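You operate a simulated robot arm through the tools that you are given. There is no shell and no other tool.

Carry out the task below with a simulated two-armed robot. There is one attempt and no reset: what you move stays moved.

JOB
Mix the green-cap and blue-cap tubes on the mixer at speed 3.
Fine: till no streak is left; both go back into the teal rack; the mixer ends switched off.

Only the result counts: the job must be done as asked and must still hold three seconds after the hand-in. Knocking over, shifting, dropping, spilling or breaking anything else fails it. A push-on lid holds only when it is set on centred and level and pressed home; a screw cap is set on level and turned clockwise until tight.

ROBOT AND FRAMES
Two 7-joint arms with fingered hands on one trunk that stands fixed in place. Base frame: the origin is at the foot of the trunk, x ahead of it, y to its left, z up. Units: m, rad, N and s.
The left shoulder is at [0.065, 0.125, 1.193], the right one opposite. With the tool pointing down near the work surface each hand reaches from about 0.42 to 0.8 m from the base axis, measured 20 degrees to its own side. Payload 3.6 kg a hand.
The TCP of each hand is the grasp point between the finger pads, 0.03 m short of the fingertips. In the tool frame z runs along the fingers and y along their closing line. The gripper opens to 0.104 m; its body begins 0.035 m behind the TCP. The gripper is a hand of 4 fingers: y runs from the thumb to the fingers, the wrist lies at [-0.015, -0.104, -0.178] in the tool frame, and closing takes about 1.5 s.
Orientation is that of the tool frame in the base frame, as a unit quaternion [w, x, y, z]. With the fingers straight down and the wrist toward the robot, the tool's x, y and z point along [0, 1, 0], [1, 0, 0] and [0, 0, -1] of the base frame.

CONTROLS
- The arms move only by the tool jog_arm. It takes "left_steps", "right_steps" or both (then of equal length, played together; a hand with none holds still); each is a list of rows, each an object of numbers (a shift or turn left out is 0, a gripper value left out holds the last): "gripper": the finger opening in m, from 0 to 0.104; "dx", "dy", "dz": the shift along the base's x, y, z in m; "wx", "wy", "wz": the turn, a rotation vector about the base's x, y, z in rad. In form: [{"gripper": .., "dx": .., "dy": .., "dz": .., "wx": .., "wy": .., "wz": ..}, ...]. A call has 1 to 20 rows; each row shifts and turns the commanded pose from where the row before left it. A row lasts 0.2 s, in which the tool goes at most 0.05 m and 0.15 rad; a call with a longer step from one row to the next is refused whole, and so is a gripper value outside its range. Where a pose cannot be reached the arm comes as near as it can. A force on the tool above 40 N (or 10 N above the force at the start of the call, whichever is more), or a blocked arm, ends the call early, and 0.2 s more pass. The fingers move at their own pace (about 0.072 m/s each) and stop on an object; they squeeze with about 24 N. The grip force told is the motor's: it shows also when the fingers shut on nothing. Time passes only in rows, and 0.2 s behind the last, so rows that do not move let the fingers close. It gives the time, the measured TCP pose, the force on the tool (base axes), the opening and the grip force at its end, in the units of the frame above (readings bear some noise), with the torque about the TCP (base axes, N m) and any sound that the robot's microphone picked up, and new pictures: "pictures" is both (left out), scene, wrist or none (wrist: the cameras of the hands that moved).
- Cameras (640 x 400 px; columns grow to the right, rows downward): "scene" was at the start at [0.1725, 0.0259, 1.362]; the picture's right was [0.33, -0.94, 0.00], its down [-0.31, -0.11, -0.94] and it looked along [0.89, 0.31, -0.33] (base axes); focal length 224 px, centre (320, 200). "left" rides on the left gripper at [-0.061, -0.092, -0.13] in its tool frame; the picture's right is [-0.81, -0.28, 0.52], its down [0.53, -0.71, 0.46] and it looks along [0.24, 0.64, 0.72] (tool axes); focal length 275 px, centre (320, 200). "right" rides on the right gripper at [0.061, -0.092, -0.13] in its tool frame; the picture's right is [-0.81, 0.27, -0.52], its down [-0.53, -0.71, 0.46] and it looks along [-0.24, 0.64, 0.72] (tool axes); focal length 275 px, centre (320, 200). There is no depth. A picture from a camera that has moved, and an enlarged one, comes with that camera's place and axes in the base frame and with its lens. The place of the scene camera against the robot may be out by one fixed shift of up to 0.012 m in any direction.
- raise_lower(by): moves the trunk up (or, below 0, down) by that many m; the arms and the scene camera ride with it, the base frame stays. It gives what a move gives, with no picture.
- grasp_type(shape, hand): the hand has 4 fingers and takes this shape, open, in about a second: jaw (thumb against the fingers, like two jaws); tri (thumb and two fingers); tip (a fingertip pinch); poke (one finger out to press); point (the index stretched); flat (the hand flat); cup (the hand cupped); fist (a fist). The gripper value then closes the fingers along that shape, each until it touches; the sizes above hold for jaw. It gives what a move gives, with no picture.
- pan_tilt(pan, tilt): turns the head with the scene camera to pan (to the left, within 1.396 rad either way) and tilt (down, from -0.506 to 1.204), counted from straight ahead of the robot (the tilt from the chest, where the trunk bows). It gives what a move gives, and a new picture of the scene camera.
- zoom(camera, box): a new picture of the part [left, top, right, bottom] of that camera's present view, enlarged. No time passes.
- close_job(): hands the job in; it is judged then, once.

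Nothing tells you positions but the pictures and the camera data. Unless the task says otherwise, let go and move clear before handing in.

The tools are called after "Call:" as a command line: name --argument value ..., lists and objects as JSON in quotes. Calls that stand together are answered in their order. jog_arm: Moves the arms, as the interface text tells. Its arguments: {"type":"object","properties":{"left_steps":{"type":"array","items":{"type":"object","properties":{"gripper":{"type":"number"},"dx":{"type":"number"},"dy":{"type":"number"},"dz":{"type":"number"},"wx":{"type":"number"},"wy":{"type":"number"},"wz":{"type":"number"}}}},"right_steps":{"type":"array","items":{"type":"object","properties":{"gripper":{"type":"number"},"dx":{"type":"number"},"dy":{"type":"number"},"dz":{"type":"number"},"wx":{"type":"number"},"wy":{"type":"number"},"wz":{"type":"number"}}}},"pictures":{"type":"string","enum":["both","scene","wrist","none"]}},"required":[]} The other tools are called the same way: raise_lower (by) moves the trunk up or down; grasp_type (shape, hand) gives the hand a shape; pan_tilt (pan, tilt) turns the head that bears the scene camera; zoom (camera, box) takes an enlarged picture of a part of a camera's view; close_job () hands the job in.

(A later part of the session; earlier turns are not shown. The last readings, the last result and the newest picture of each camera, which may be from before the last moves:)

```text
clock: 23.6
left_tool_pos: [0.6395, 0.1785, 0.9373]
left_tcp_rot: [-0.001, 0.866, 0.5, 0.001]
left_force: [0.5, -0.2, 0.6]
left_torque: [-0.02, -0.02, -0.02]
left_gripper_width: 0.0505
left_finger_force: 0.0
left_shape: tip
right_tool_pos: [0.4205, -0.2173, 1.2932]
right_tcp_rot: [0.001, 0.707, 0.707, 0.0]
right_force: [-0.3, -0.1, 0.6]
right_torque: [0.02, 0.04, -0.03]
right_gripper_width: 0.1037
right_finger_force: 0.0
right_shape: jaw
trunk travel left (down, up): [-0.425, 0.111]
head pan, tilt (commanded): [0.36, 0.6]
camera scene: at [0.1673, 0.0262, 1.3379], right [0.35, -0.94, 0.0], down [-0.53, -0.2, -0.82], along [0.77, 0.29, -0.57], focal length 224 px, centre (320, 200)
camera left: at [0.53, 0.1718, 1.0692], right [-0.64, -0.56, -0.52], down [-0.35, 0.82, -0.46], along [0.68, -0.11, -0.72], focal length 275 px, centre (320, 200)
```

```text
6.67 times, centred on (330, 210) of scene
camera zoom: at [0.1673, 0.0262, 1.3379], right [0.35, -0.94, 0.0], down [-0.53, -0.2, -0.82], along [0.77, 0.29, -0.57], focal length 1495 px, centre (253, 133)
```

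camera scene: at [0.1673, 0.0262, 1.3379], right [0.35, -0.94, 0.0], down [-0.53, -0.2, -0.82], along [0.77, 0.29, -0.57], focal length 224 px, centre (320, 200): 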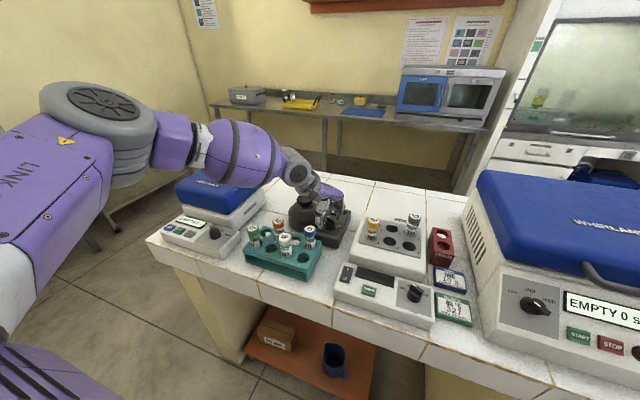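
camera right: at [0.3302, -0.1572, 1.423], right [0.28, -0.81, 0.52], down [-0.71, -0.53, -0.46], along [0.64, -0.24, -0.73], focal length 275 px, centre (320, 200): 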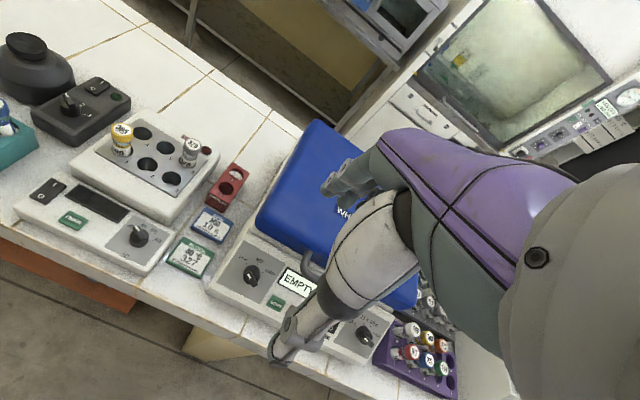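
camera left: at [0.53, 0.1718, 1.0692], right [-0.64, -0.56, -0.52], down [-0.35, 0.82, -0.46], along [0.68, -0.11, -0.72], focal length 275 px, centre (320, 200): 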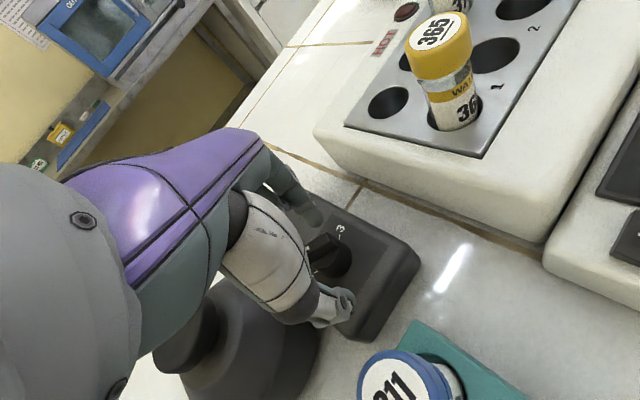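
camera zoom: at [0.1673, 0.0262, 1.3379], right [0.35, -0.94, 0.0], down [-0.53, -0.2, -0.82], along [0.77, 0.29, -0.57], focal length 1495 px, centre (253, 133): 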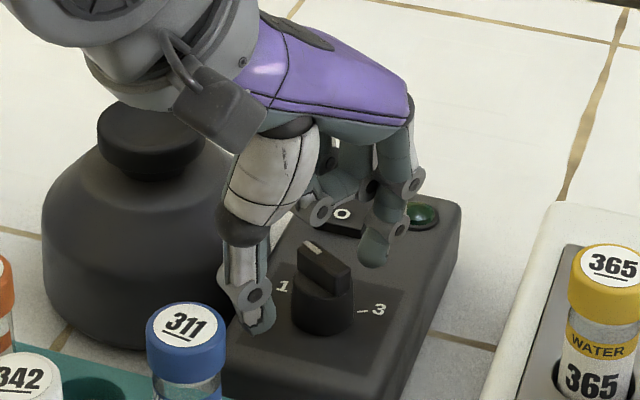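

The fingertips straddle the bar at about the right height. I'll nudge 2 mm toward the index finger and close.

Call:
jog_arm --left_steps '[{"dx": 0.0018, "dy": -0.001}, {"gripper": 0.0}, {}, {}, {}, {}, {}, {}]' --pictures "both"

Call:
zoom --camera "left" --box '[240, 180, 440, 305]'

Call:
zoom --camera "scene" --box '[290, 180, 370, 240]'

```text
clock: 25.4
left_tool_pos: [0.6403, 0.1775, 0.9404]
left_tcp_rot: [0.001, 0.866, 0.5, 0.002]
left_force: [3.0, -0.6, 10.2]
left_torque: [-0.07, -0.25, 0.02]
left_gripper_width: 0.0144
left_finger_force: 23.7
left_shape: tip
right_tool_pos: [0.4192, -0.2168, 1.2936]
right_tcp_rot: [0.001, 0.707, 0.707, 0.001]
right_force: [0.7, 0.7, 0.2]
right_torque: [0.0, -0.01, -0.04]
right_gripper_width: 0.1034
right_finger_force: 0.1
right_shape: jaw
trunk travel left (down, up): [-0.425, 0.111]
head pan, tilt (commanded): [0.36, 0.6]
camera scene: at [0.1665, 0.0258, 1.3381], right [0.35, -0.94, 0.0], down [-0.53, -0.2, -0.83], along [0.77, 0.29, -0.56], focal length 224 px, centre (320, 200)
camera left: at [0.5314, 0.1699, 1.0697], right [-0.64, -0.56, -0.52], down [-0.35, 0.82, -0.46], along [0.68, -0.11, -0.72], focal length 275 px, centre (320, 200)
```

scene: 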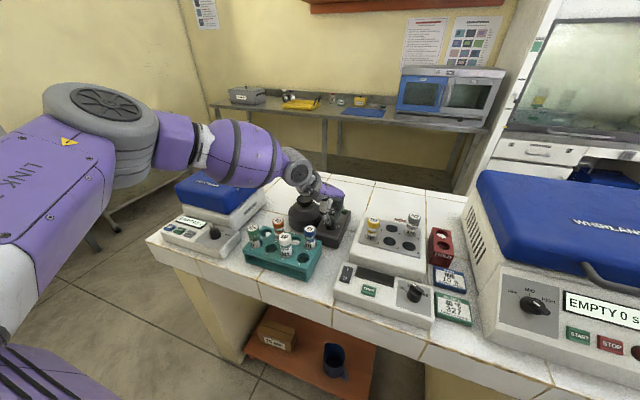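
left: 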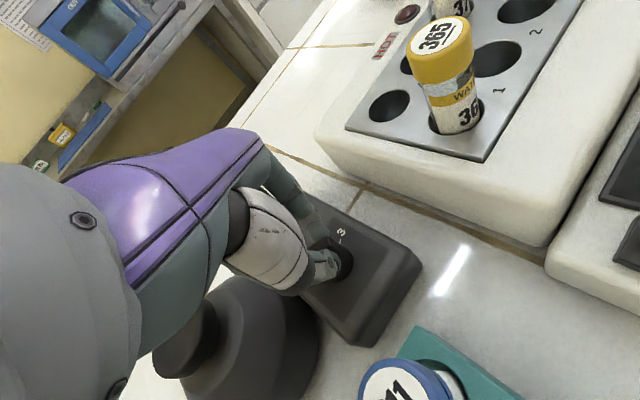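

```text
3.20 times, centred on (340, 242) of left
camera zoom: at [0.5314, 0.1699, 1.0697], right [-0.64, -0.56, -0.52], down [-0.35, 0.82, -0.46], along [0.68, -0.11, -0.72], focal length 881 px, centre (256, 64)
```

zoom: 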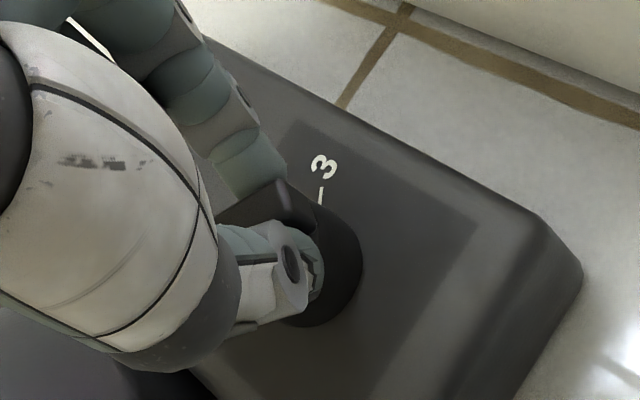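

```text
6.67 times, centred on (330, 210) of scene
camera zoom: at [0.1665, 0.0258, 1.3381], right [0.35, -0.94, 0.0], down [-0.53, -0.2, -0.83], along [0.77, 0.29, -0.56], focal length 1495 px, centre (253, 133)
```

zoom: 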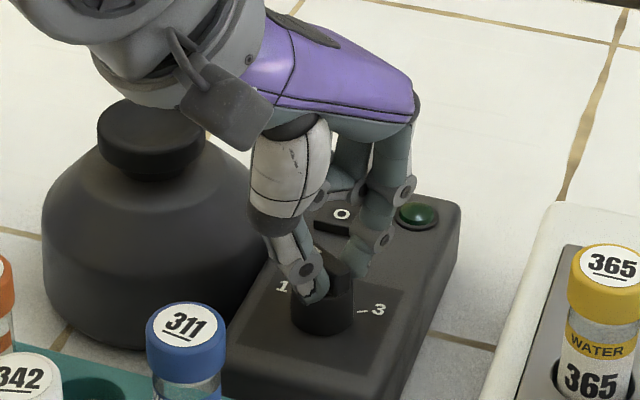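

The bar is gripped, with about 10 N of upward force from the tips resting on the knob shoulder. I'll lift 2 mm and turn clockwise roughly 40°.

Call:
jog_arm --left_steps '[{"dz": 0.002}, {"wz": -0.1}, {"wz": -0.1}, {"wz": -0.1}, {"wz": -0.1}]' --pictures "wrist"

Call:
zoom --camera "scene" --box '[290, 180, 370, 240]'

```text
clock: 26.6
left_tool_pos: [0.6391, 0.1774, 0.9406]
left_tcp_rot: [0.0, 0.949, 0.317, 0.001]
left_force: [3.2, 5.0, 7.4]
left_torque: [0.09, -0.13, 0.05]
left_gripper_width: 0.0135
left_finger_force: 24.2
left_shape: tip
right_tool_pos: [0.42, -0.2174, 1.2936]
right_tcp_rot: [0.0, 0.707, 0.707, -0.001]
right_force: [-0.4, -0.4, -0.6]
right_torque: [-0.02, 0.01, -0.03]
right_gripper_width: 0.1034
right_finger_force: 0.0
right_shape: jaw
trunk travel left (down, up): [-0.425, 0.111]
head pan, tilt (commanded): [0.36, 0.6]
camera left: at [0.5363, 0.2147, 1.0699], right [-0.81, -0.27, -0.52], down [0.0, 0.89, -0.46], along [0.58, -0.37, -0.72], focal length 275 px, centre (320, 200)
```

left: 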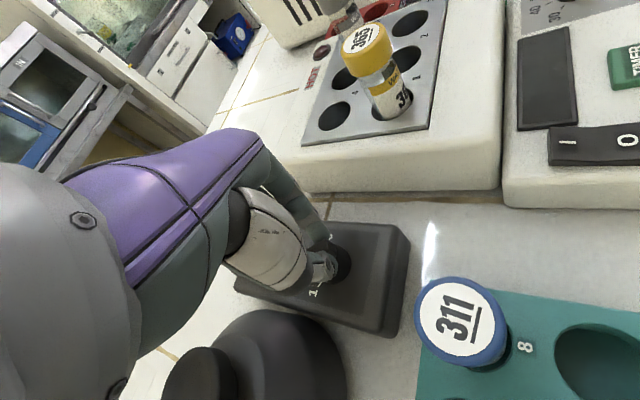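

```text
6.67 times, centred on (330, 210) of scene
camera zoom: at [0.1666, 0.0265, 1.338], right [0.35, -0.94, 0.0], down [-0.53, -0.2, -0.83], along [0.77, 0.29, -0.56], focal length 1495 px, centre (253, 133)
```

zoom: 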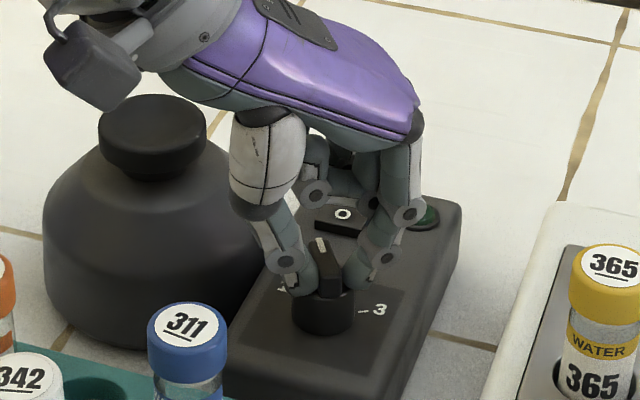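

The knob follows the hand (tool yaw is now about −53°). I'll keep turning.

Call:
jog_arm --left_steps '[{"wz": -0.1}, {"wz": -0.1}, {"wz": -0.1}]' --pictures "none"

Call:
zoom --camera "scene" --box '[290, 180, 370, 240]'

```text
clock: 27.4
left_tool_pos: [0.6378, 0.1771, 0.9402]
left_tcp_rot: [0.0, 0.985, 0.171, 0.0]
left_force: [0.2, 8.4, 8.8]
left_torque: [0.29, -0.01, 0.11]
left_gripper_width: 0.0125
left_finger_force: 24.3
left_shape: tip
right_tool_pos: [0.4199, -0.2169, 1.2939]
right_tcp_rot: [0.0, 0.707, 0.707, -0.001]
right_force: [-0.9, 0.0, -0.3]
right_torque: [0.0, -0.02, 0.02]
right_gripper_width: 0.1037
right_finger_force: 0.0
right_shape: jaw
trunk travel left (down, up): [-0.425, 0.111]
head pan, tilt (commanded): [0.36, 0.6]
```

```text
6.67 times, centred on (330, 210) of scene
camera zoom: at [0.1665, 0.0268, 1.338], right [0.35, -0.94, 0.0], down [-0.53, -0.2, -0.83], along [0.77, 0.29, -0.56], focal length 1495 px, centre (253, 133)
```

zoom: 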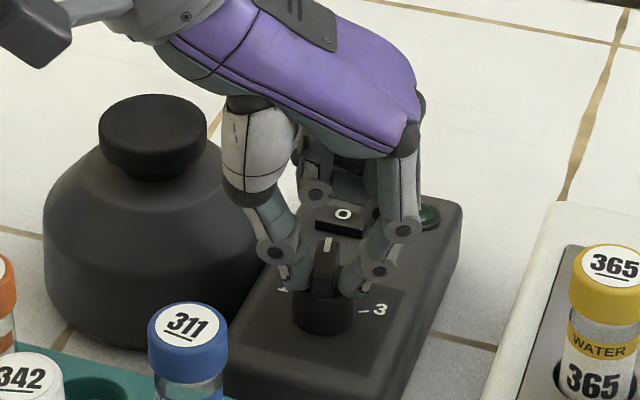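

Call:
jog_arm --left_steps '[{"wz": -0.1, "dy": 0.001}, {"wz": -0.1}]' --pictures "none"

Call:
zoom --camera "scene" --box '[290, 180, 370, 240]'

```text
clock: 28.0
left_tool_pos: [0.62, 0.1804, 0.9432]
left_tcp_rot: [0.001, 0.997, 0.071, 0.0]
left_force: [-0.4, 0.5, 0.2]
left_torque: [-0.01, -0.02, 0.0]
left_gripper_width: 0.0099
left_finger_force: 24.0
left_shape: tip
left hand out of reach, approached as far as the arm can: row 1, 2
right_tool_pos: [0.4191, -0.2184, 1.2944]
right_tcp_rot: [0.0, 0.708, 0.707, 0.0]
right_force: [0.2, -0.6, 0.5]
right_torque: [0.0, -0.05, -0.01]
right_gripper_width: 0.1032
right_finger_force: 0.1
right_shape: jaw
trunk travel left (down, up): [-0.425, 0.111]
head pan, tilt (commanded): [0.36, 0.6]
```

```text
6.67 times, centred on (330, 210) of scene
camera zoom: at [0.1667, 0.0255, 1.338], right [0.35, -0.94, 0.0], down [-0.53, -0.2, -0.83], along [0.77, 0.29, -0.56], focal length 1495 px, centre (253, 133)
```

zoom: 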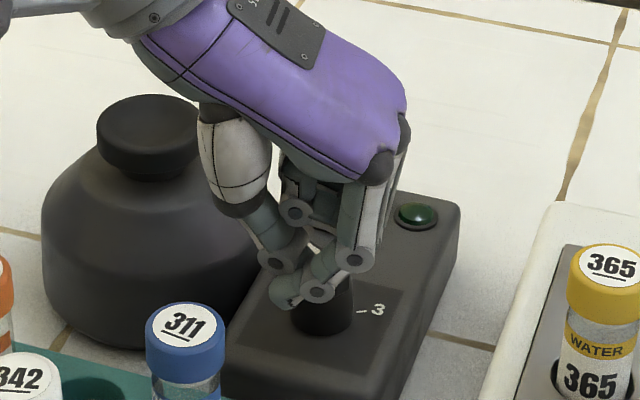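

The arm hit its reach limit and the fingers slid off along the bar, but the mixer itself stayed put. I'll open, lift away and look at the knob.

Call:
jog_arm --left_steps '[{"gripper": 0.05}, {}, {}, {"dz": 0.02}, {"dz": 0.04}, {"dz": 0.04, "wz": 0.1}, {"dz": 0.03, "dx": -0.03, "dy": 0.01, "wz": 0.14}, {"dx": -0.04, "dy": 0.02, "dz": 0.01, "wz": 0.14}, {"dx": -0.04, "dy": 0.02, "dz": 0.01, "wz": 0.14}, {"dx": -0.04, "dy": 0.02, "dz": 0.01, "wz": 0.14}, {"dx": -0.04, "dy": 0.02, "dz": 0.01, "wz": 0.14}, {"dx": -0.04, "dy": 0.02, "dz": 0.01, "wz": 0.14}]' --pictures "both"

Call:
zoom --camera "scene" --box '[290, 180, 370, 240]'

```text
clock: 30.6
left_tool_pos: [0.3943, 0.291, 1.1228]
left_tcp_rot: [0.0, 0.856, 0.516, 0.001]
left_force: [0.5, 0.1, -0.1]
left_torque: [-0.02, 0.0, 0.0]
left_gripper_width: 0.0499
left_finger_force: 0.0
left_shape: tip
right_tool_pos: [0.4201, -0.2182, 1.2928]
right_tcp_rot: [0.001, 0.707, 0.707, 0.001]
right_force: [0.0, 0.1, -0.5]
right_torque: [0.0, 0.03, 0.0]
right_gripper_width: 0.1037
right_finger_force: 0.1
right_shape: jaw
trunk travel left (down, up): [-0.425, 0.111]
head pan, tilt (commanded): [0.36, 0.6]
camera scene: at [0.1666, 0.0267, 1.338], right [0.35, -0.94, 0.0], down [-0.53, -0.2, -0.83], along [0.77, 0.29, -0.56], focal length 224 px, centre (320, 200)
camera left: at [0.2841, 0.2806, 1.2523], right [-0.62, -0.59, -0.52], down [-0.38, 0.8, -0.46], along [0.69, -0.08, -0.72], focal length 275 px, centre (320, 200)
```

scene: 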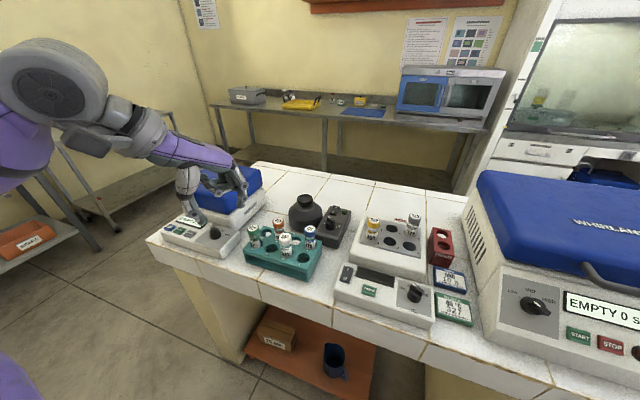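
left: 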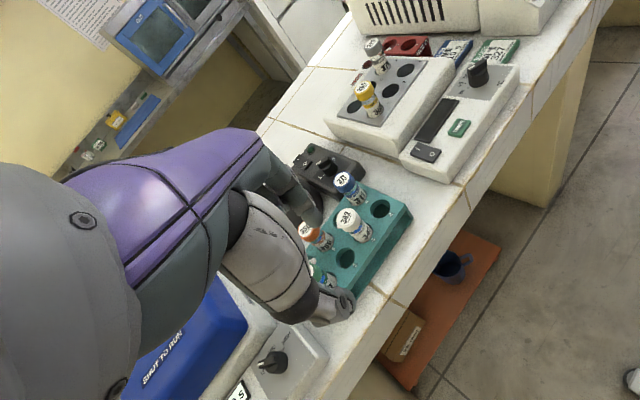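

```text
6.67 times, centred on (330, 210) of scene
camera zoom: at [0.1666, 0.0267, 1.338], right [0.35, -0.94, 0.0], down [-0.53, -0.2, -0.83], along [0.77, 0.29, -0.56], focal length 1495 px, centre (253, 133)
```

zoom: 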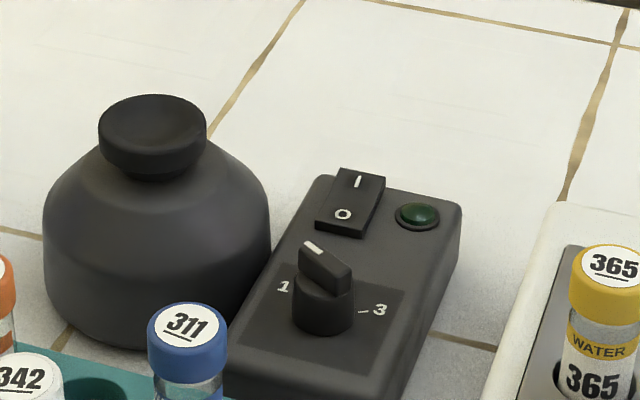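

The knob appears to be back at 1; the slip probably dragged it there. The right arm should reach the positive yaws better, so I'll park the left arm and bring the right hand over the knob, testing its range up high.

Call:
grasp_type --shape "tip" --hand "right"

Call:
jog_arm --left_steps '[{"dx": -0.01, "dy": 0.03, "dz": 0.02}, {"dx": -0.01, "dy": 0.03, "dz": 0.02}, {"dx": -0.01, "dy": 0.03, "dz": 0.02}, {"dy": 0.03, "dz": 0.02}, {}, {}, {}, {}, {}, {}, {}, {}, {}, {}]' --right_steps '[{"gripper": 0.05, "dx": 0.015, "dy": 0.02, "wz": 0.13}, {"dx": 0.016, "dy": 0.02, "wz": 0.13}, {"dx": 0.016, "dy": 0.025, "wz": 0.13}, {"dx": 0.016, "dy": 0.03, "dz": -0.01, "wz": 0.13}, {"dx": 0.016, "dy": 0.03, "dz": -0.02, "wz": 0.13}, {"dx": 0.016, "dy": 0.03, "dz": -0.02, "wz": 0.13}, {"dx": 0.016, "dy": 0.03, "dz": -0.02, "wz": 0.13}, {"dx": 0.016, "dy": 0.03, "dz": -0.02, "wz": 0.13}, {"dx": 0.016, "dy": 0.03, "dz": -0.02, "wz": 0.13}, {"dx": 0.016, "dy": 0.03, "dz": -0.02, "wz": 0.13}, {"dx": 0.016, "dy": 0.03, "dz": -0.02, "wz": 0.13}, {"dx": 0.016, "dy": 0.03, "dz": -0.02, "wz": 0.13}, {"dx": 0.016, "dy": 0.03, "dz": -0.02}, {"dx": 0.015, "dy": 0.03, "dz": -0.02}]' --pictures "both"

```text
clock: 31.5
left_tool_pos: [0.3939, 0.2902, 1.1217]
left_tcp_rot: [-0.001, 0.856, 0.517, 0.0]
left_force: [0.2, -0.2, 0.3]
left_torque: [0.03, 0.0, 0.02]
left_gripper_width: 0.0497
left_finger_force: 0.0
left_shape: tip
right_tool_pos: [0.4189, -0.2179, 1.2929]
right_tcp_rot: [0.0, 0.707, 0.707, 0.0]
right_force: [-0.1, 0.2, -0.3]
right_torque: [0.01, -0.02, 0.04]
right_gripper_width: 0.1037
right_finger_force: 0.1
right_shape: tip
trunk travel left (down, up): [-0.425, 0.111]
head pan, tilt (commanded): [0.36, 0.6]
```

```text
clock: 34.5
left_tool_pos: [0.3614, 0.4116, 1.2043]
left_tcp_rot: [-0.001, 0.856, 0.517, 0.001]
left_force: [0.6, 0.1, 1.2]
left_torque: [-0.01, 0.01, -0.01]
left_gripper_width: 0.0498
left_finger_force: 0.0
left_shape: tip
right_tool_pos: [0.4928, -0.0553, 1.1867]
right_tcp_rot: [0.0, 0.278, 0.96, 0.001]
right_force: [-0.2, -0.3, 0.7]
right_torque: [0.0, 0.03, -0.02]
right_gripper_width: 0.0501
right_finger_force: 0.0
right_shape: tip
right hand out of reach, approached as far as the arm can: row 8, 9, 10, 11, 12, 13, 14
trunk travel left (down, up): [-0.425, 0.111]
head pan, tilt (commanded): [0.36, 0.6]
camera scene: at [0.1668, 0.025, 1.338], right [0.35, -0.94, 0.0], down [-0.53, -0.2, -0.83], along [0.77, 0.29, -0.56], focal length 224 px, centre (320, 200)
camera right: at [0.3921, -0.0988, 1.3175], right [0.83, -0.2, 0.52], down [0.07, -0.89, -0.46], along [0.55, 0.42, -0.72], focal length 275 px, centre (320, 200)
camera left: at [0.2535, 0.4006, 1.3352], right [-0.62, -0.59, -0.52], down [-0.38, 0.81, -0.45], along [0.68, -0.08, -0.72], focal length 275 px, centre (320, 200)
```

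scene: 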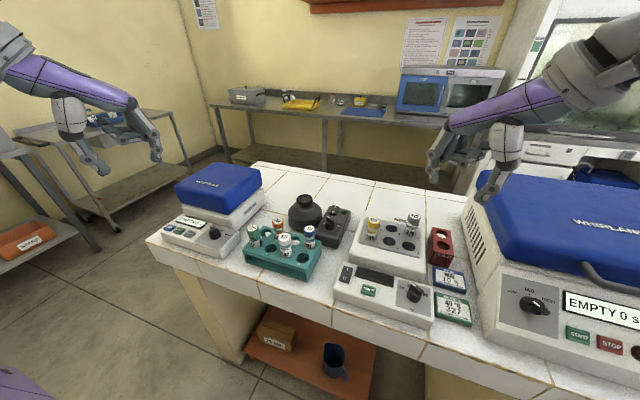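
right: 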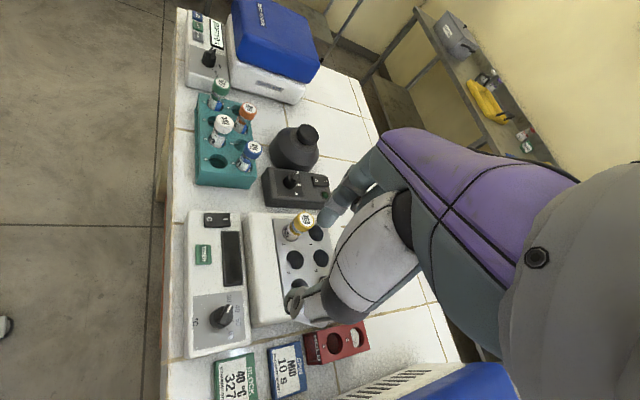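
left: 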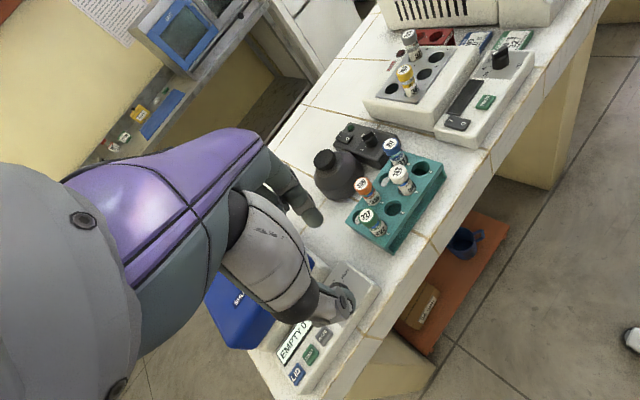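

The right hand stalled high up at yaw 58°, which may be a limit of that height. I'll try it lower and closer to the knob, still clear of the tubes.

Call:
jog_arm --right_steps '[{"dx": 0.02, "dy": 0.03, "dz": -0.02, "wz": -0.1}, {"dx": 0.02, "dy": 0.03, "dz": -0.025, "wz": -0.1}, {"dx": 0.02, "dy": 0.03, "dz": -0.025}, {"dx": 0.02, "dy": 0.03, "dz": -0.02}, {"dx": 0.02, "dy": 0.035, "dz": -0.02}, {"dx": 0.02, "dy": 0.035, "dz": -0.015}, {"dx": 0.02, "dy": 0.03}]' --pictures "none"

```text
clock: 36.1
left_tool_pos: [0.3623, 0.4123, 1.2039]
left_tcp_rot: [0.0, 0.856, 0.516, 0.001]
left_force: [-0.2, -0.1, -0.4]
left_torque: [0.0, 0.0, 0.0]
left_gripper_width: 0.0497
left_finger_force: 0.1
left_shape: tip
right_tool_pos: [0.6233, 0.1506, 1.0659]
right_tcp_rot: [0.001, 0.359, 0.933, 0.001]
right_force: [-0.5, -1.2, -1.7]
right_torque: [0.01, -0.01, 0.01]
right_gripper_width: 0.0503
right_finger_force: 0.1
right_shape: tip
right hand out of reach, approached as far as the arm can: row 7
trunk travel left (down, up): [-0.425, 0.111]
head pan, tilt (commanded): [0.36, 0.6]
```

The knob is near the right arm's reach limit, so I'll go back to the left arm. Leaning that hand toward the robot about its closing line should let it yaw further. Right arm retreats first.

Call:
jog_arm --right_steps '[{"dx": -0.02, "dy": -0.02, "dz": 0.03, "wz": -0.08}, {"dx": -0.02, "dy": -0.035, "dz": 0.02, "wz": -0.084}, {"dx": -0.02, "dy": -0.035, "dz": 0.02, "wz": -0.084}, {"dx": -0.02, "dy": -0.035, "dz": 0.02, "wz": -0.084}, {"dx": -0.02, "dy": -0.035, "dz": 0.02, "wz": -0.084}, {"dx": -0.02, "dy": -0.035, "dz": 0.02, "wz": -0.084}, {"dx": -0.02, "dy": -0.035, "dz": 0.02, "wz": -0.084}, {"dx": -0.02, "dy": -0.035, "dz": 0.02, "wz": -0.084}, {"dx": -0.02, "dy": -0.035, "dz": 0.01, "wz": -0.084}, {"dx": -0.02, "dy": -0.035, "wz": -0.084}]' --pictures "none"

Call:
jog_arm --left_steps '[{"dx": 0.03, "dy": -0.03, "dz": -0.01}, {"dx": 0.035, "dy": -0.03, "dz": -0.01}, {"dx": 0.035, "dy": -0.03, "dz": -0.01}, {"dx": 0.035, "dy": -0.03, "dz": -0.02}, {"dx": 0.035, "dy": -0.03, "dz": -0.02}, {"dx": 0.035, "dy": -0.03, "dz": -0.02}, {"dx": 0.035, "dy": -0.03, "dz": -0.02}, {"dx": 0.035, "dy": -0.031, "dz": -0.02}, {"wx": 0.1177, "wy": -0.0626}, {"wx": 0.1177, "wy": -0.0626}, {"wx": 0.1177, "wy": -0.0626}]' --pictures "both"

```text
clock: 38.3
left_tool_pos: [0.3623, 0.4121, 1.2049]
left_tcp_rot: [-0.001, 0.857, 0.516, 0.001]
left_force: [0.5, -0.6, 0.6]
left_torque: [0.02, 0.01, 0.01]
left_gripper_width: 0.0499
left_finger_force: 0.1
left_shape: tip
right_tool_pos: [0.4212, -0.1868, 1.2443]
right_tcp_rot: [0.0, 0.706, 0.709, 0.0]
right_force: [0.0, 0.0, 0.9]
right_torque: [0.0, -0.03, -0.01]
right_gripper_width: 0.0501
right_finger_force: 0.1
right_shape: tip
trunk travel left (down, up): [-0.425, 0.111]
head pan, tilt (commanded): [0.36, 0.6]
```

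```text
refused: row 4 steps farther than a row can; nothing moved
```

Call:
jog_arm --left_steps '[{"dx": 0.03, "dy": -0.026, "dz": -0.01}, {"dx": 0.03, "dy": -0.026, "dz": -0.015}, {"dx": 0.03, "dy": -0.026, "dz": -0.015}, {"dx": 0.031, "dy": -0.026, "dz": -0.02}, {"dx": 0.031, "dy": -0.026, "dz": -0.02}, {"dx": 0.031, "dy": -0.026, "dz": -0.02}, {"dx": 0.031, "dy": -0.026, "dz": -0.02}, {"dx": 0.031, "dy": -0.026, "dz": -0.02}, {"dx": 0.031, "dy": -0.026, "dz": -0.02}, {"wx": 0.1177, "wy": -0.0626}, {"wx": 0.1177, "wy": -0.0626}, {"wx": 0.1177, "wy": -0.0626}]' --pictures "both"

Call:
zoom --camera "left" --box '[240, 180, 480, 330]'

Call:
zoom --camera "scene" --box '[290, 160, 370, 240]'

```text
clock: 40.9
left_tool_pos: [0.6387, 0.1775, 1.0469]
left_tcp_rot: [-0.102, 0.839, 0.506, 0.172]
left_force: [0.0, -0.4, 0.3]
left_torque: [0.02, -0.01, 0.01]
left_gripper_width: 0.0497
left_finger_force: 0.2
left_shape: tip
right_tool_pos: [0.4224, -0.1861, 1.2457]
right_tcp_rot: [0.0, 0.705, 0.709, 0.001]
right_force: [-0.4, -0.2, -0.4]
right_torque: [0.01, 0.02, -0.02]
right_gripper_width: 0.0502
right_finger_force: 0.0
right_shape: tip
trunk travel left (down, up): [-0.425, 0.111]
head pan, tilt (commanded): [0.36, 0.6]
camera scene: at [0.1669, 0.0259, 1.338], right [0.35, -0.94, 0.0], down [-0.53, -0.2, -0.83], along [0.77, 0.29, -0.56], focal length 224 px, centre (320, 200)
camera left: at [0.5067, 0.1265, 1.1416], right [-0.49, -0.35, -0.79], down [-0.32, 0.92, -0.21], along [0.81, 0.15, -0.57], focal length 275 px, centre (320, 200)
```

scene: 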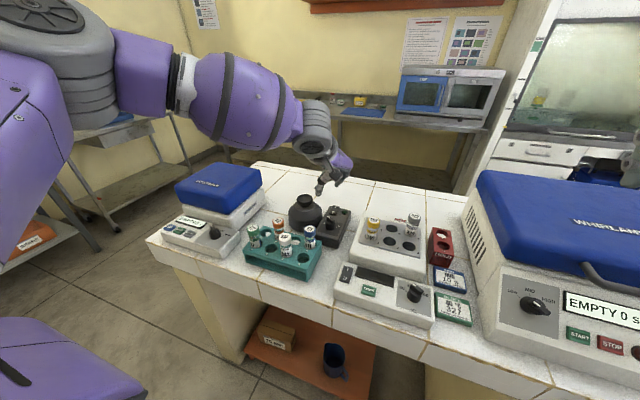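
left: 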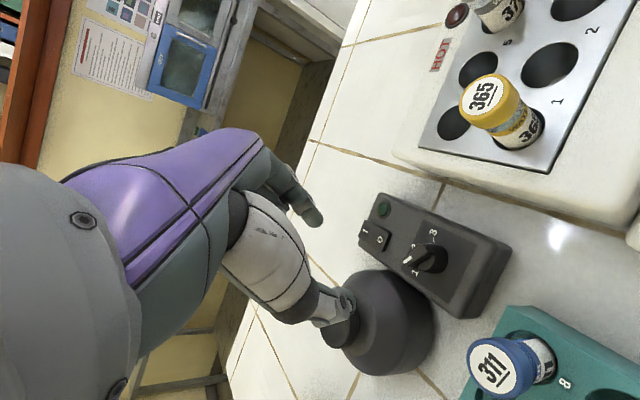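

```text
2.67 times, centred on (360, 255) of left
camera zoom: at [0.5067, 0.1265, 1.1416], right [-0.49, -0.35, -0.79], down [-0.32, 0.92, -0.21], along [0.81, 0.15, -0.57], focal length 734 px, centre (213, 53)
```

zoom: 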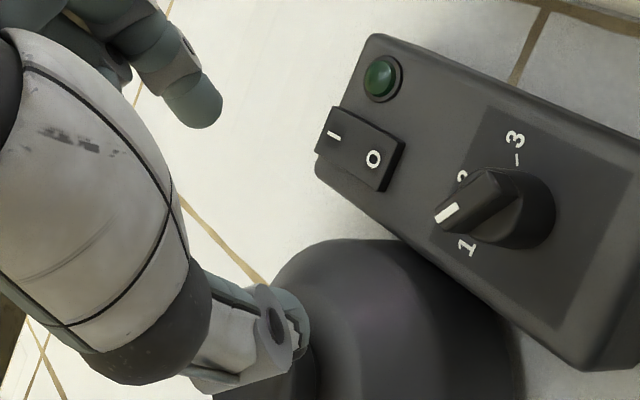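

```text
5.00 times, centred on (330, 200) of scene
camera zoom: at [0.1669, 0.0259, 1.338], right [0.35, -0.94, 0.0], down [-0.53, -0.2, -0.83], along [0.77, 0.29, -0.56], focal length 1121 px, centre (270, 200)
```

zoom: 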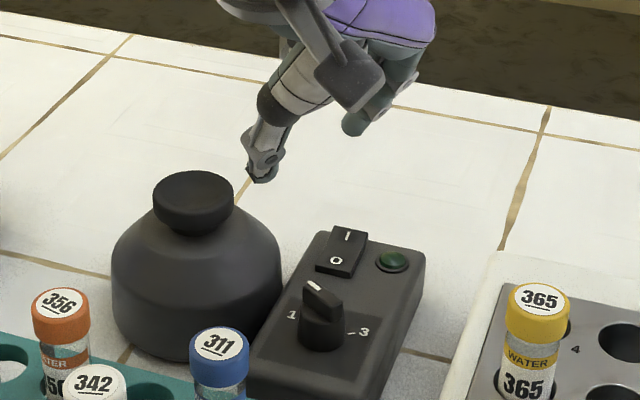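

The lean works as intended. I'll test the yaw range in this leaned pose, still above the knob.

Call:
jog_arm --left_steps '[{"dy": -0.007, "dz": -0.03}, {"dz": -0.02, "wz": -0.14}, {"wz": -0.14}, {"wz": -0.14}, {"wz": -0.14}, {"wz": -0.14}, {"wz": -0.14}, {"wz": -0.14}, {"wz": -0.14}, {"wz": -0.14}]' --pictures "scene"

```text
clock: 43.1
left_tool_pos: [0.6389, 0.1713, 0.9937]
left_tcp_rot: [0.019, 0.976, -0.086, 0.199]
left_force: [0.4, 1.0, 0.9]
left_torque: [-0.01, 0.02, 0.03]
left_gripper_width: 0.0496
left_finger_force: 0.0
left_shape: tip
right_tool_pos: [0.423, -0.1864, 1.2444]
right_tcp_rot: [0.0, 0.705, 0.709, 0.001]
right_force: [0.5, -0.9, 0.3]
right_torque: [-0.03, 0.02, -0.02]
right_gripper_width: 0.0504
right_finger_force: 0.0
right_shape: tip
trunk travel left (down, up): [-0.425, 0.111]
head pan, tilt (commanded): [0.36, 0.6]
camera scene: at [0.1675, 0.026, 1.3379], right [0.35, -0.94, 0.0], down [-0.53, -0.2, -0.82], along [0.77, 0.29, -0.57], focal length 224 px, centre (320, 200)
```

scene: 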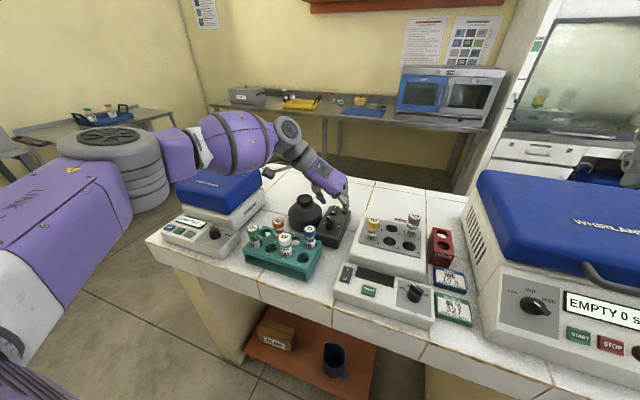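

Yaw −100° is reachable with the lean. I'll see how far it can go beyond that.

Call:
jog_arm --left_steps '[{"wz": -0.14}, {"wz": -0.14}, {"wz": -0.14}, {"wz": -0.14}, {"wz": -0.14}, {"wz": -0.14}]' --pictures "scene"

```text
clock: 44.5
left_tool_pos: [0.5698, 0.256, 1.0747]
left_tcp_rot: [0.098, 0.857, -0.475, 0.176]
left_force: [-0.5, -0.1, 0.2]
left_torque: [-0.01, -0.01, 0.02]
left_gripper_width: 0.0498
left_finger_force: 0.0
left_shape: tip
left hand out of reach, approached as far as the arm can: row 2, 3, 4, 5, 6
right_tool_pos: [0.4228, -0.1855, 1.246]
right_tcp_rot: [0.0, 0.706, 0.708, -0.001]
right_force: [0.2, -0.6, 0.4]
right_torque: [-0.03, 0.01, -0.01]
right_gripper_width: 0.0503
right_finger_force: 0.1
right_shape: tip
trunk travel left (down, up): [-0.425, 0.111]
head pan, tilt (commanded): [0.36, 0.6]
camera scene: at [0.1677, 0.0278, 1.3378], right [0.35, -0.94, 0.0], down [-0.53, -0.2, -0.82], along [0.77, 0.29, -0.57], focal length 224 px, centre (320, 200)
```

scene: 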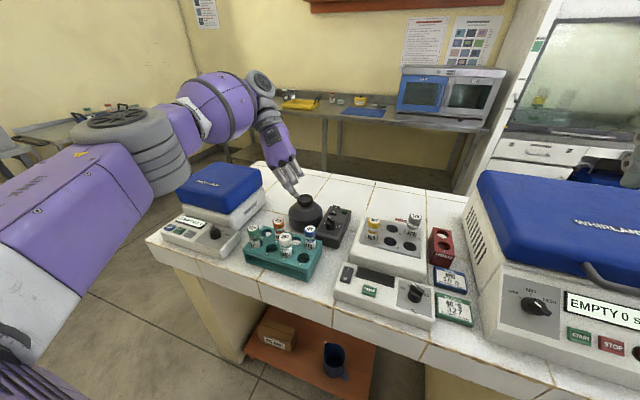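

The limit with this lean is about yaw −108°. I'll go back to yaw −30° above the knob and start the gripping pass.

Call:
jog_arm --left_steps '[{"wz": 0.147, "dz": 0.02}, {"wz": 0.147}, {"wz": 0.147}, {"wz": 0.147}, {"wz": 0.147, "dx": 0.01, "dy": -0.01}, {"wz": 0.147, "dx": 0.01, "dy": -0.01}, {"wz": 0.147, "dx": 0.01, "dy": -0.015}, {"wz": 0.147, "dx": 0.01, "dy": -0.015}, {"wz": 0.147, "dx": 0.01, "dy": -0.015}, {"wz": 0.147, "dx": 0.01, "dy": -0.01}, {"wz": 0.147, "dx": 0.008, "dy": -0.01}, {"wz": 0.147}, {"wz": 0.147, "dz": -0.02}, {"wz": 0.147, "dz": -0.03}, {"dz": -0.03}, {}]' --pictures "wrist"

Call:
zoom --camera "left" --box '[240, 180, 480, 330]'

Call:
zoom --camera "scene" --box '[290, 180, 370, 240]'

```text
clock: 47.9
left_tool_pos: [0.6368, 0.1674, 1.0148]
left_tcp_rot: [-0.098, 0.85, 0.488, 0.173]
left_force: [-0.1, -0.6, 0.3]
left_torque: [-0.01, -0.01, 0.0]
left_gripper_width: 0.0497
left_finger_force: 0.1
left_shape: tip
right_tool_pos: [0.4224, -0.1877, 1.2445]
right_tcp_rot: [0.001, 0.705, 0.709, 0.0]
right_force: [-0.4, -0.1, 0.4]
right_torque: [0.03, 0.01, -0.01]
right_gripper_width: 0.0501
right_finger_force: 0.0
right_shape: tip
trunk travel left (down, up): [-0.425, 0.111]
head pan, tilt (commanded): [0.36, 0.6]
camera left: at [0.5041, 0.1225, 1.1102], right [-0.51, -0.33, -0.79], down [-0.28, 0.94, -0.21], along [0.81, 0.11, -0.57], focal length 275 px, centre (320, 200)
```

left: 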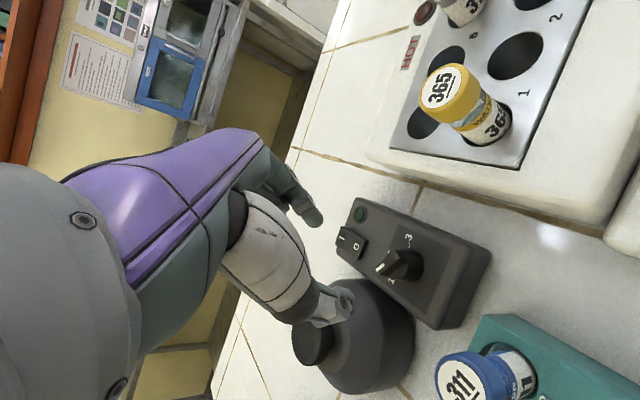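

```text
2.67 times, centred on (360, 255) of left
camera zoom: at [0.5041, 0.1225, 1.1102], right [-0.51, -0.33, -0.79], down [-0.28, 0.94, -0.21], along [0.81, 0.11, -0.57], focal length 734 px, centre (213, 53)
```

zoom: 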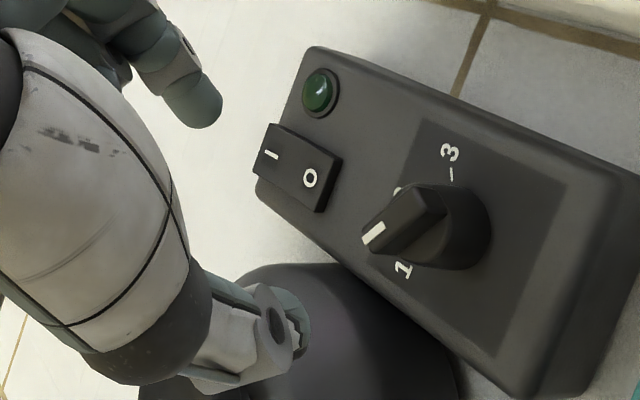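

```text
6.67 times, centred on (330, 210) of scene
camera zoom: at [0.1669, 0.026, 1.338], right [0.35, -0.94, 0.0], down [-0.53, -0.2, -0.83], along [0.77, 0.29, -0.56], focal length 1495 px, centre (253, 133)
```

zoom: 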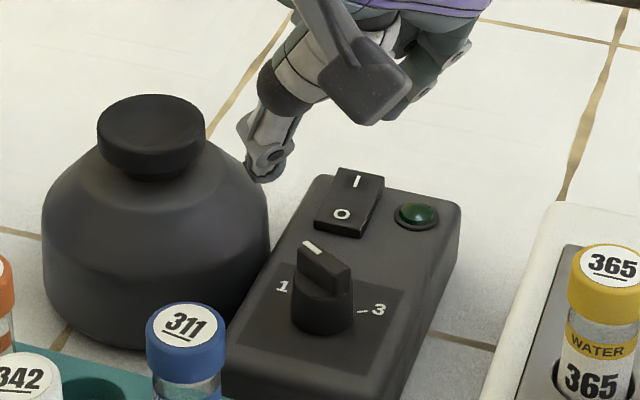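

Call:
jog_arm --left_steps '[{"dx": 0.0017, "dy": 0.003, "dz": -0.02}, {"dz": -0.02}, {"dz": -0.02}, {"dz": -0.01}, {}]' --pictures "wrist"

Call:
zoom --camera "left" --box '[240, 180, 440, 305]'

Call:
zoom --camera "scene" --box '[290, 180, 370, 240]'

```text
clock: 49.1
left_tool_pos: [0.6397, 0.1732, 0.9458]
left_tcp_rot: [-0.098, 0.85, 0.488, 0.173]
left_force: [0.2, 0.5, 0.3]
left_torque: [0.0, -0.04, 0.0]
left_gripper_width: 0.0498
left_finger_force: 0.1
left_shape: tip
right_tool_pos: [0.4231, -0.1863, 1.2439]
right_tcp_rot: [0.0, 0.705, 0.71, 0.0]
right_force: [0.7, -0.2, 0.0]
right_torque: [0.02, 0.0, 0.06]
right_gripper_width: 0.0502
right_finger_force: 0.0
right_shape: tip
trunk travel left (down, up): [-0.425, 0.111]
head pan, tilt (commanded): [0.36, 0.6]
camera left: at [0.5067, 0.1275, 1.0408], right [-0.51, -0.33, -0.79], down [-0.28, 0.94, -0.21], along [0.81, 0.11, -0.57], focal length 275 px, centre (320, 200)
```

left: 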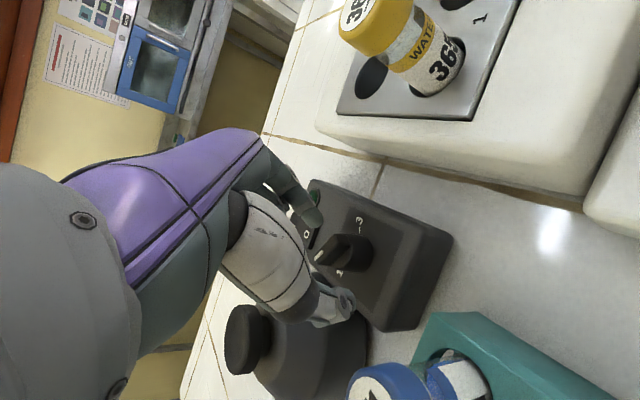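

```text
3.20 times, centred on (340, 242) of left
camera zoom: at [0.5067, 0.1275, 1.0408], right [-0.51, -0.33, -0.79], down [-0.28, 0.94, -0.21], along [0.81, 0.11, -0.57], focal length 881 px, centre (256, 64)
```

zoom: 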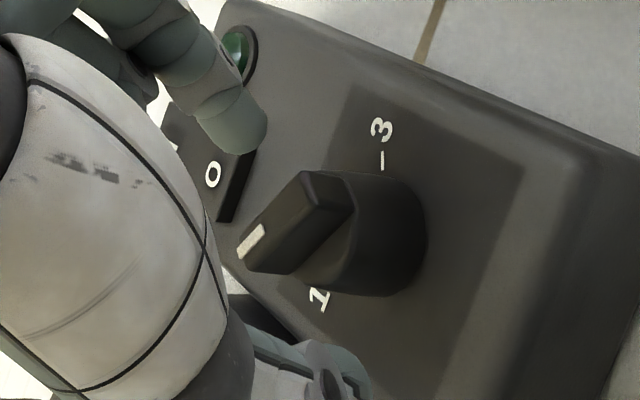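

```text
6.67 times, centred on (330, 210) of scene
camera zoom: at [0.1672, 0.0262, 1.338], right [0.35, -0.94, 0.0], down [-0.53, -0.2, -0.83], along [0.77, 0.29, -0.56], focal length 1495 px, centre (253, 133)
```

zoom: 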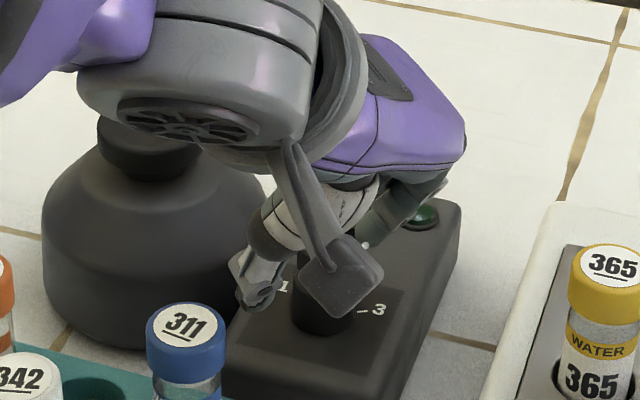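

Call:
jog_arm --left_steps '[{"gripper": 0.0}, {}, {}, {}, {}, {}]' --pictures "wrist"

Call:
zoom --camera "left" --box '[240, 180, 440, 305]'

```text
clock: 50.5
left_tool_pos: [0.6389, 0.1729, 0.9452]
left_tcp_rot: [-0.098, 0.85, 0.488, 0.173]
left_force: [1.0, 0.4, 1.1]
left_torque: [0.04, -0.03, 0.0]
left_gripper_width: 0.0047
left_finger_force: 24.4
left_shape: tip
right_tool_pos: [0.4225, -0.1877, 1.2449]
right_tcp_rot: [0.0, 0.705, 0.709, 0.0]
right_force: [0.7, 0.1, 0.1]
right_torque: [-0.02, 0.0, -0.01]
right_gripper_width: 0.0499
right_finger_force: 0.2
right_shape: tip
trunk travel left (down, up): [-0.425, 0.111]
head pan, tilt (commanded): [0.36, 0.6]
camera left: at [0.5067, 0.1274, 1.0411], right [-0.51, -0.33, -0.79], down [-0.28, 0.94, -0.21], along [0.81, 0.11, -0.57], focal length 275 px, centre (320, 200)
```

left: 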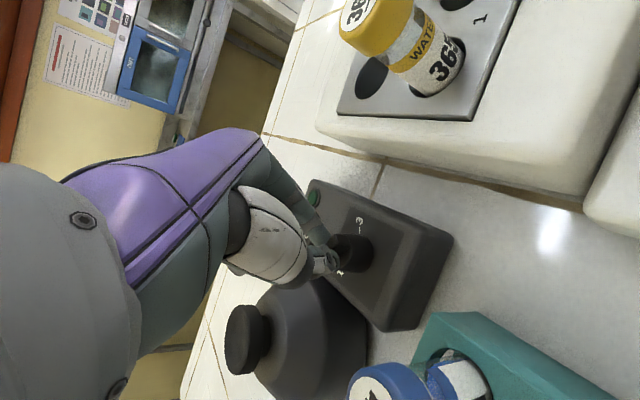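

```text
3.20 times, centred on (340, 242) of left
camera zoom: at [0.5067, 0.1274, 1.0411], right [-0.51, -0.33, -0.79], down [-0.28, 0.94, -0.21], along [0.81, 0.11, -0.57], focal length 881 px, centre (256, 64)
```

zoom: 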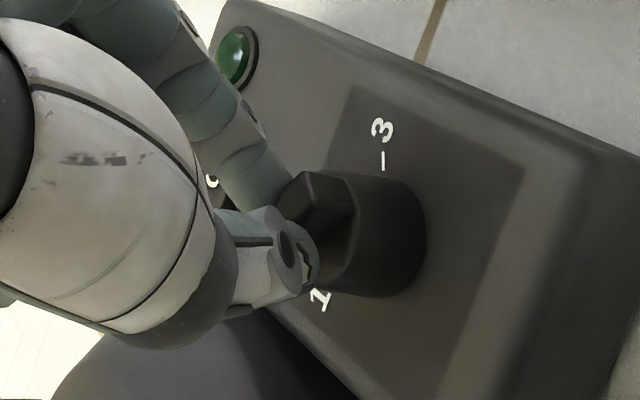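

The pinch landed on the pointer end of the bar. I'll reopen, shift about 6 mm back along the bar and 3 mm lower, then close again.

Call:
jog_arm --left_steps '[{"gripper": 0.045}, {}, {}, {}, {"dx": -0.003, "dy": -0.0052, "dz": -0.003}, {}, {"gripper": 0.0}, {}, {}, {}, {}, {}]' --pictures "wrist"

Call:
zoom --camera "left" --box '[240, 180, 440, 305]'

```text
clock: 53.1
left_tool_pos: [0.6364, 0.1676, 0.9418]
left_tcp_rot: [-0.099, 0.85, 0.488, 0.174]
left_force: [2.0, 0.0, -0.8]
left_torque: [-0.01, -0.07, -0.04]
left_gripper_width: 0.0052
left_finger_force: 23.4
left_shape: tip
right_tool_pos: [0.4236, -0.1873, 1.245]
right_tcp_rot: [0.0, 0.705, 0.709, 0.0]
right_force: [-0.4, 0.2, -0.7]
right_torque: [0.0, -0.02, 0.03]
right_gripper_width: 0.0501
right_finger_force: 0.1
right_shape: tip
trunk travel left (down, up): [-0.425, 0.111]
head pan, tilt (commanded): [0.36, 0.6]
camera left: at [0.5038, 0.1222, 1.0377], right [-0.51, -0.33, -0.79], down [-0.28, 0.94, -0.21], along [0.81, 0.11, -0.57], focal length 275 px, centre (320, 200)
```

left: 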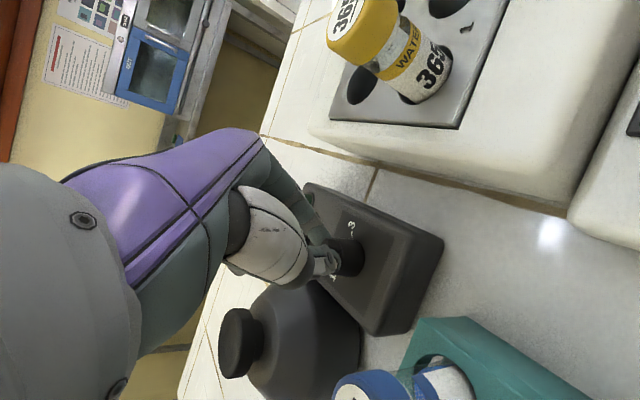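

```text
3.20 times, centred on (340, 242) of left
camera zoom: at [0.5038, 0.1222, 1.0377], right [-0.51, -0.33, -0.79], down [-0.28, 0.94, -0.21], along [0.81, 0.11, -0.57], focal length 881 px, centre (256, 64)
```

zoom: 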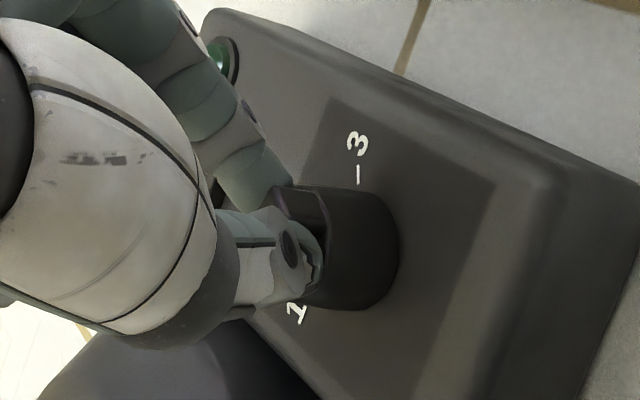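

The grip now covers the bar's middle. I'll turn clockwise about the knob axis, moving the TCP along the matching arc.

Call:
jog_arm --left_steps '[{"wz": -0.116, "dx": -0.001, "dy": 0.0008}, {"wz": -0.116, "dx": -0.001, "dy": 0.0008}, {"wz": -0.116, "dx": -0.0009, "dy": 0.0008}]' --pictures "wrist"

Call:
zoom --camera "left" --box '[240, 180, 440, 305]'

Call:
zoom --camera "scene" --box '[290, 180, 370, 240]'

```text
clock: 53.9
left_tool_pos: [0.6332, 0.1719, 0.9423]
left_tcp_rot: [-0.067, 0.921, 0.335, 0.188]
left_force: [3.2, 7.7, 1.9]
left_torque: [0.12, -0.17, 0.12]
left_gripper_width: 0.005
left_finger_force: 24.4
left_shape: tip
right_tool_pos: [0.4237, -0.1855, 1.2447]
right_tcp_rot: [0.0, 0.705, 0.709, 0.0]
right_force: [-0.4, 0.4, 0.0]
right_torque: [0.01, 0.04, -0.02]
right_gripper_width: 0.05
right_finger_force: 0.1
right_shape: tip
trunk travel left (down, up): [-0.425, 0.111]
head pan, tilt (commanded): [0.36, 0.6]
camera left: at [0.4928, 0.1742, 1.0374], right [-0.59, -0.14, -0.79], down [0.06, 0.98, -0.21], along [0.8, -0.17, -0.57], focal length 275 px, centre (320, 200)
```

left: 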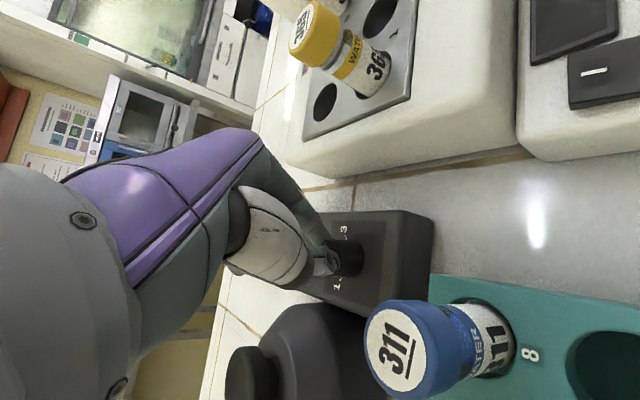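

```text
3.20 times, centred on (340, 242) of left
camera zoom: at [0.4928, 0.1742, 1.0374], right [-0.59, -0.14, -0.79], down [0.06, 0.98, -0.21], along [0.8, -0.17, -0.57], focal length 881 px, centre (256, 64)
```

zoom: 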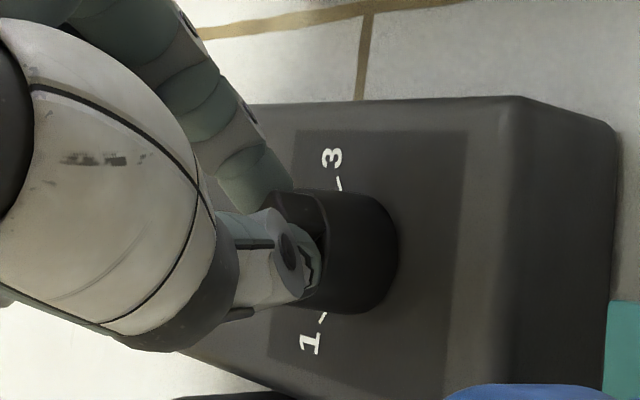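

```text
6.67 times, centred on (330, 210) of scene
camera zoom: at [0.1673, 0.0272, 1.3379], right [0.35, -0.94, 0.0], down [-0.53, -0.2, -0.82], along [0.77, 0.29, -0.57], focal length 1495 px, centre (253, 133)
```

zoom: 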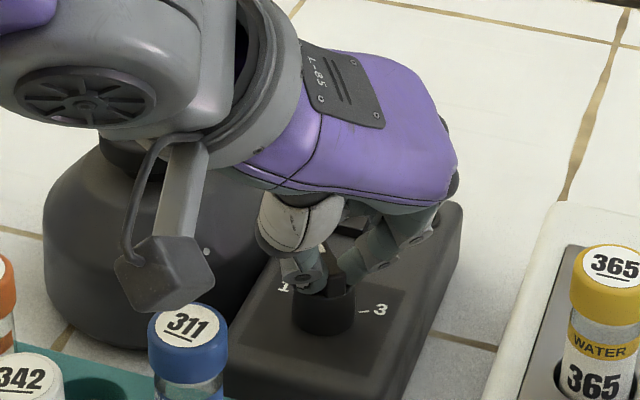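

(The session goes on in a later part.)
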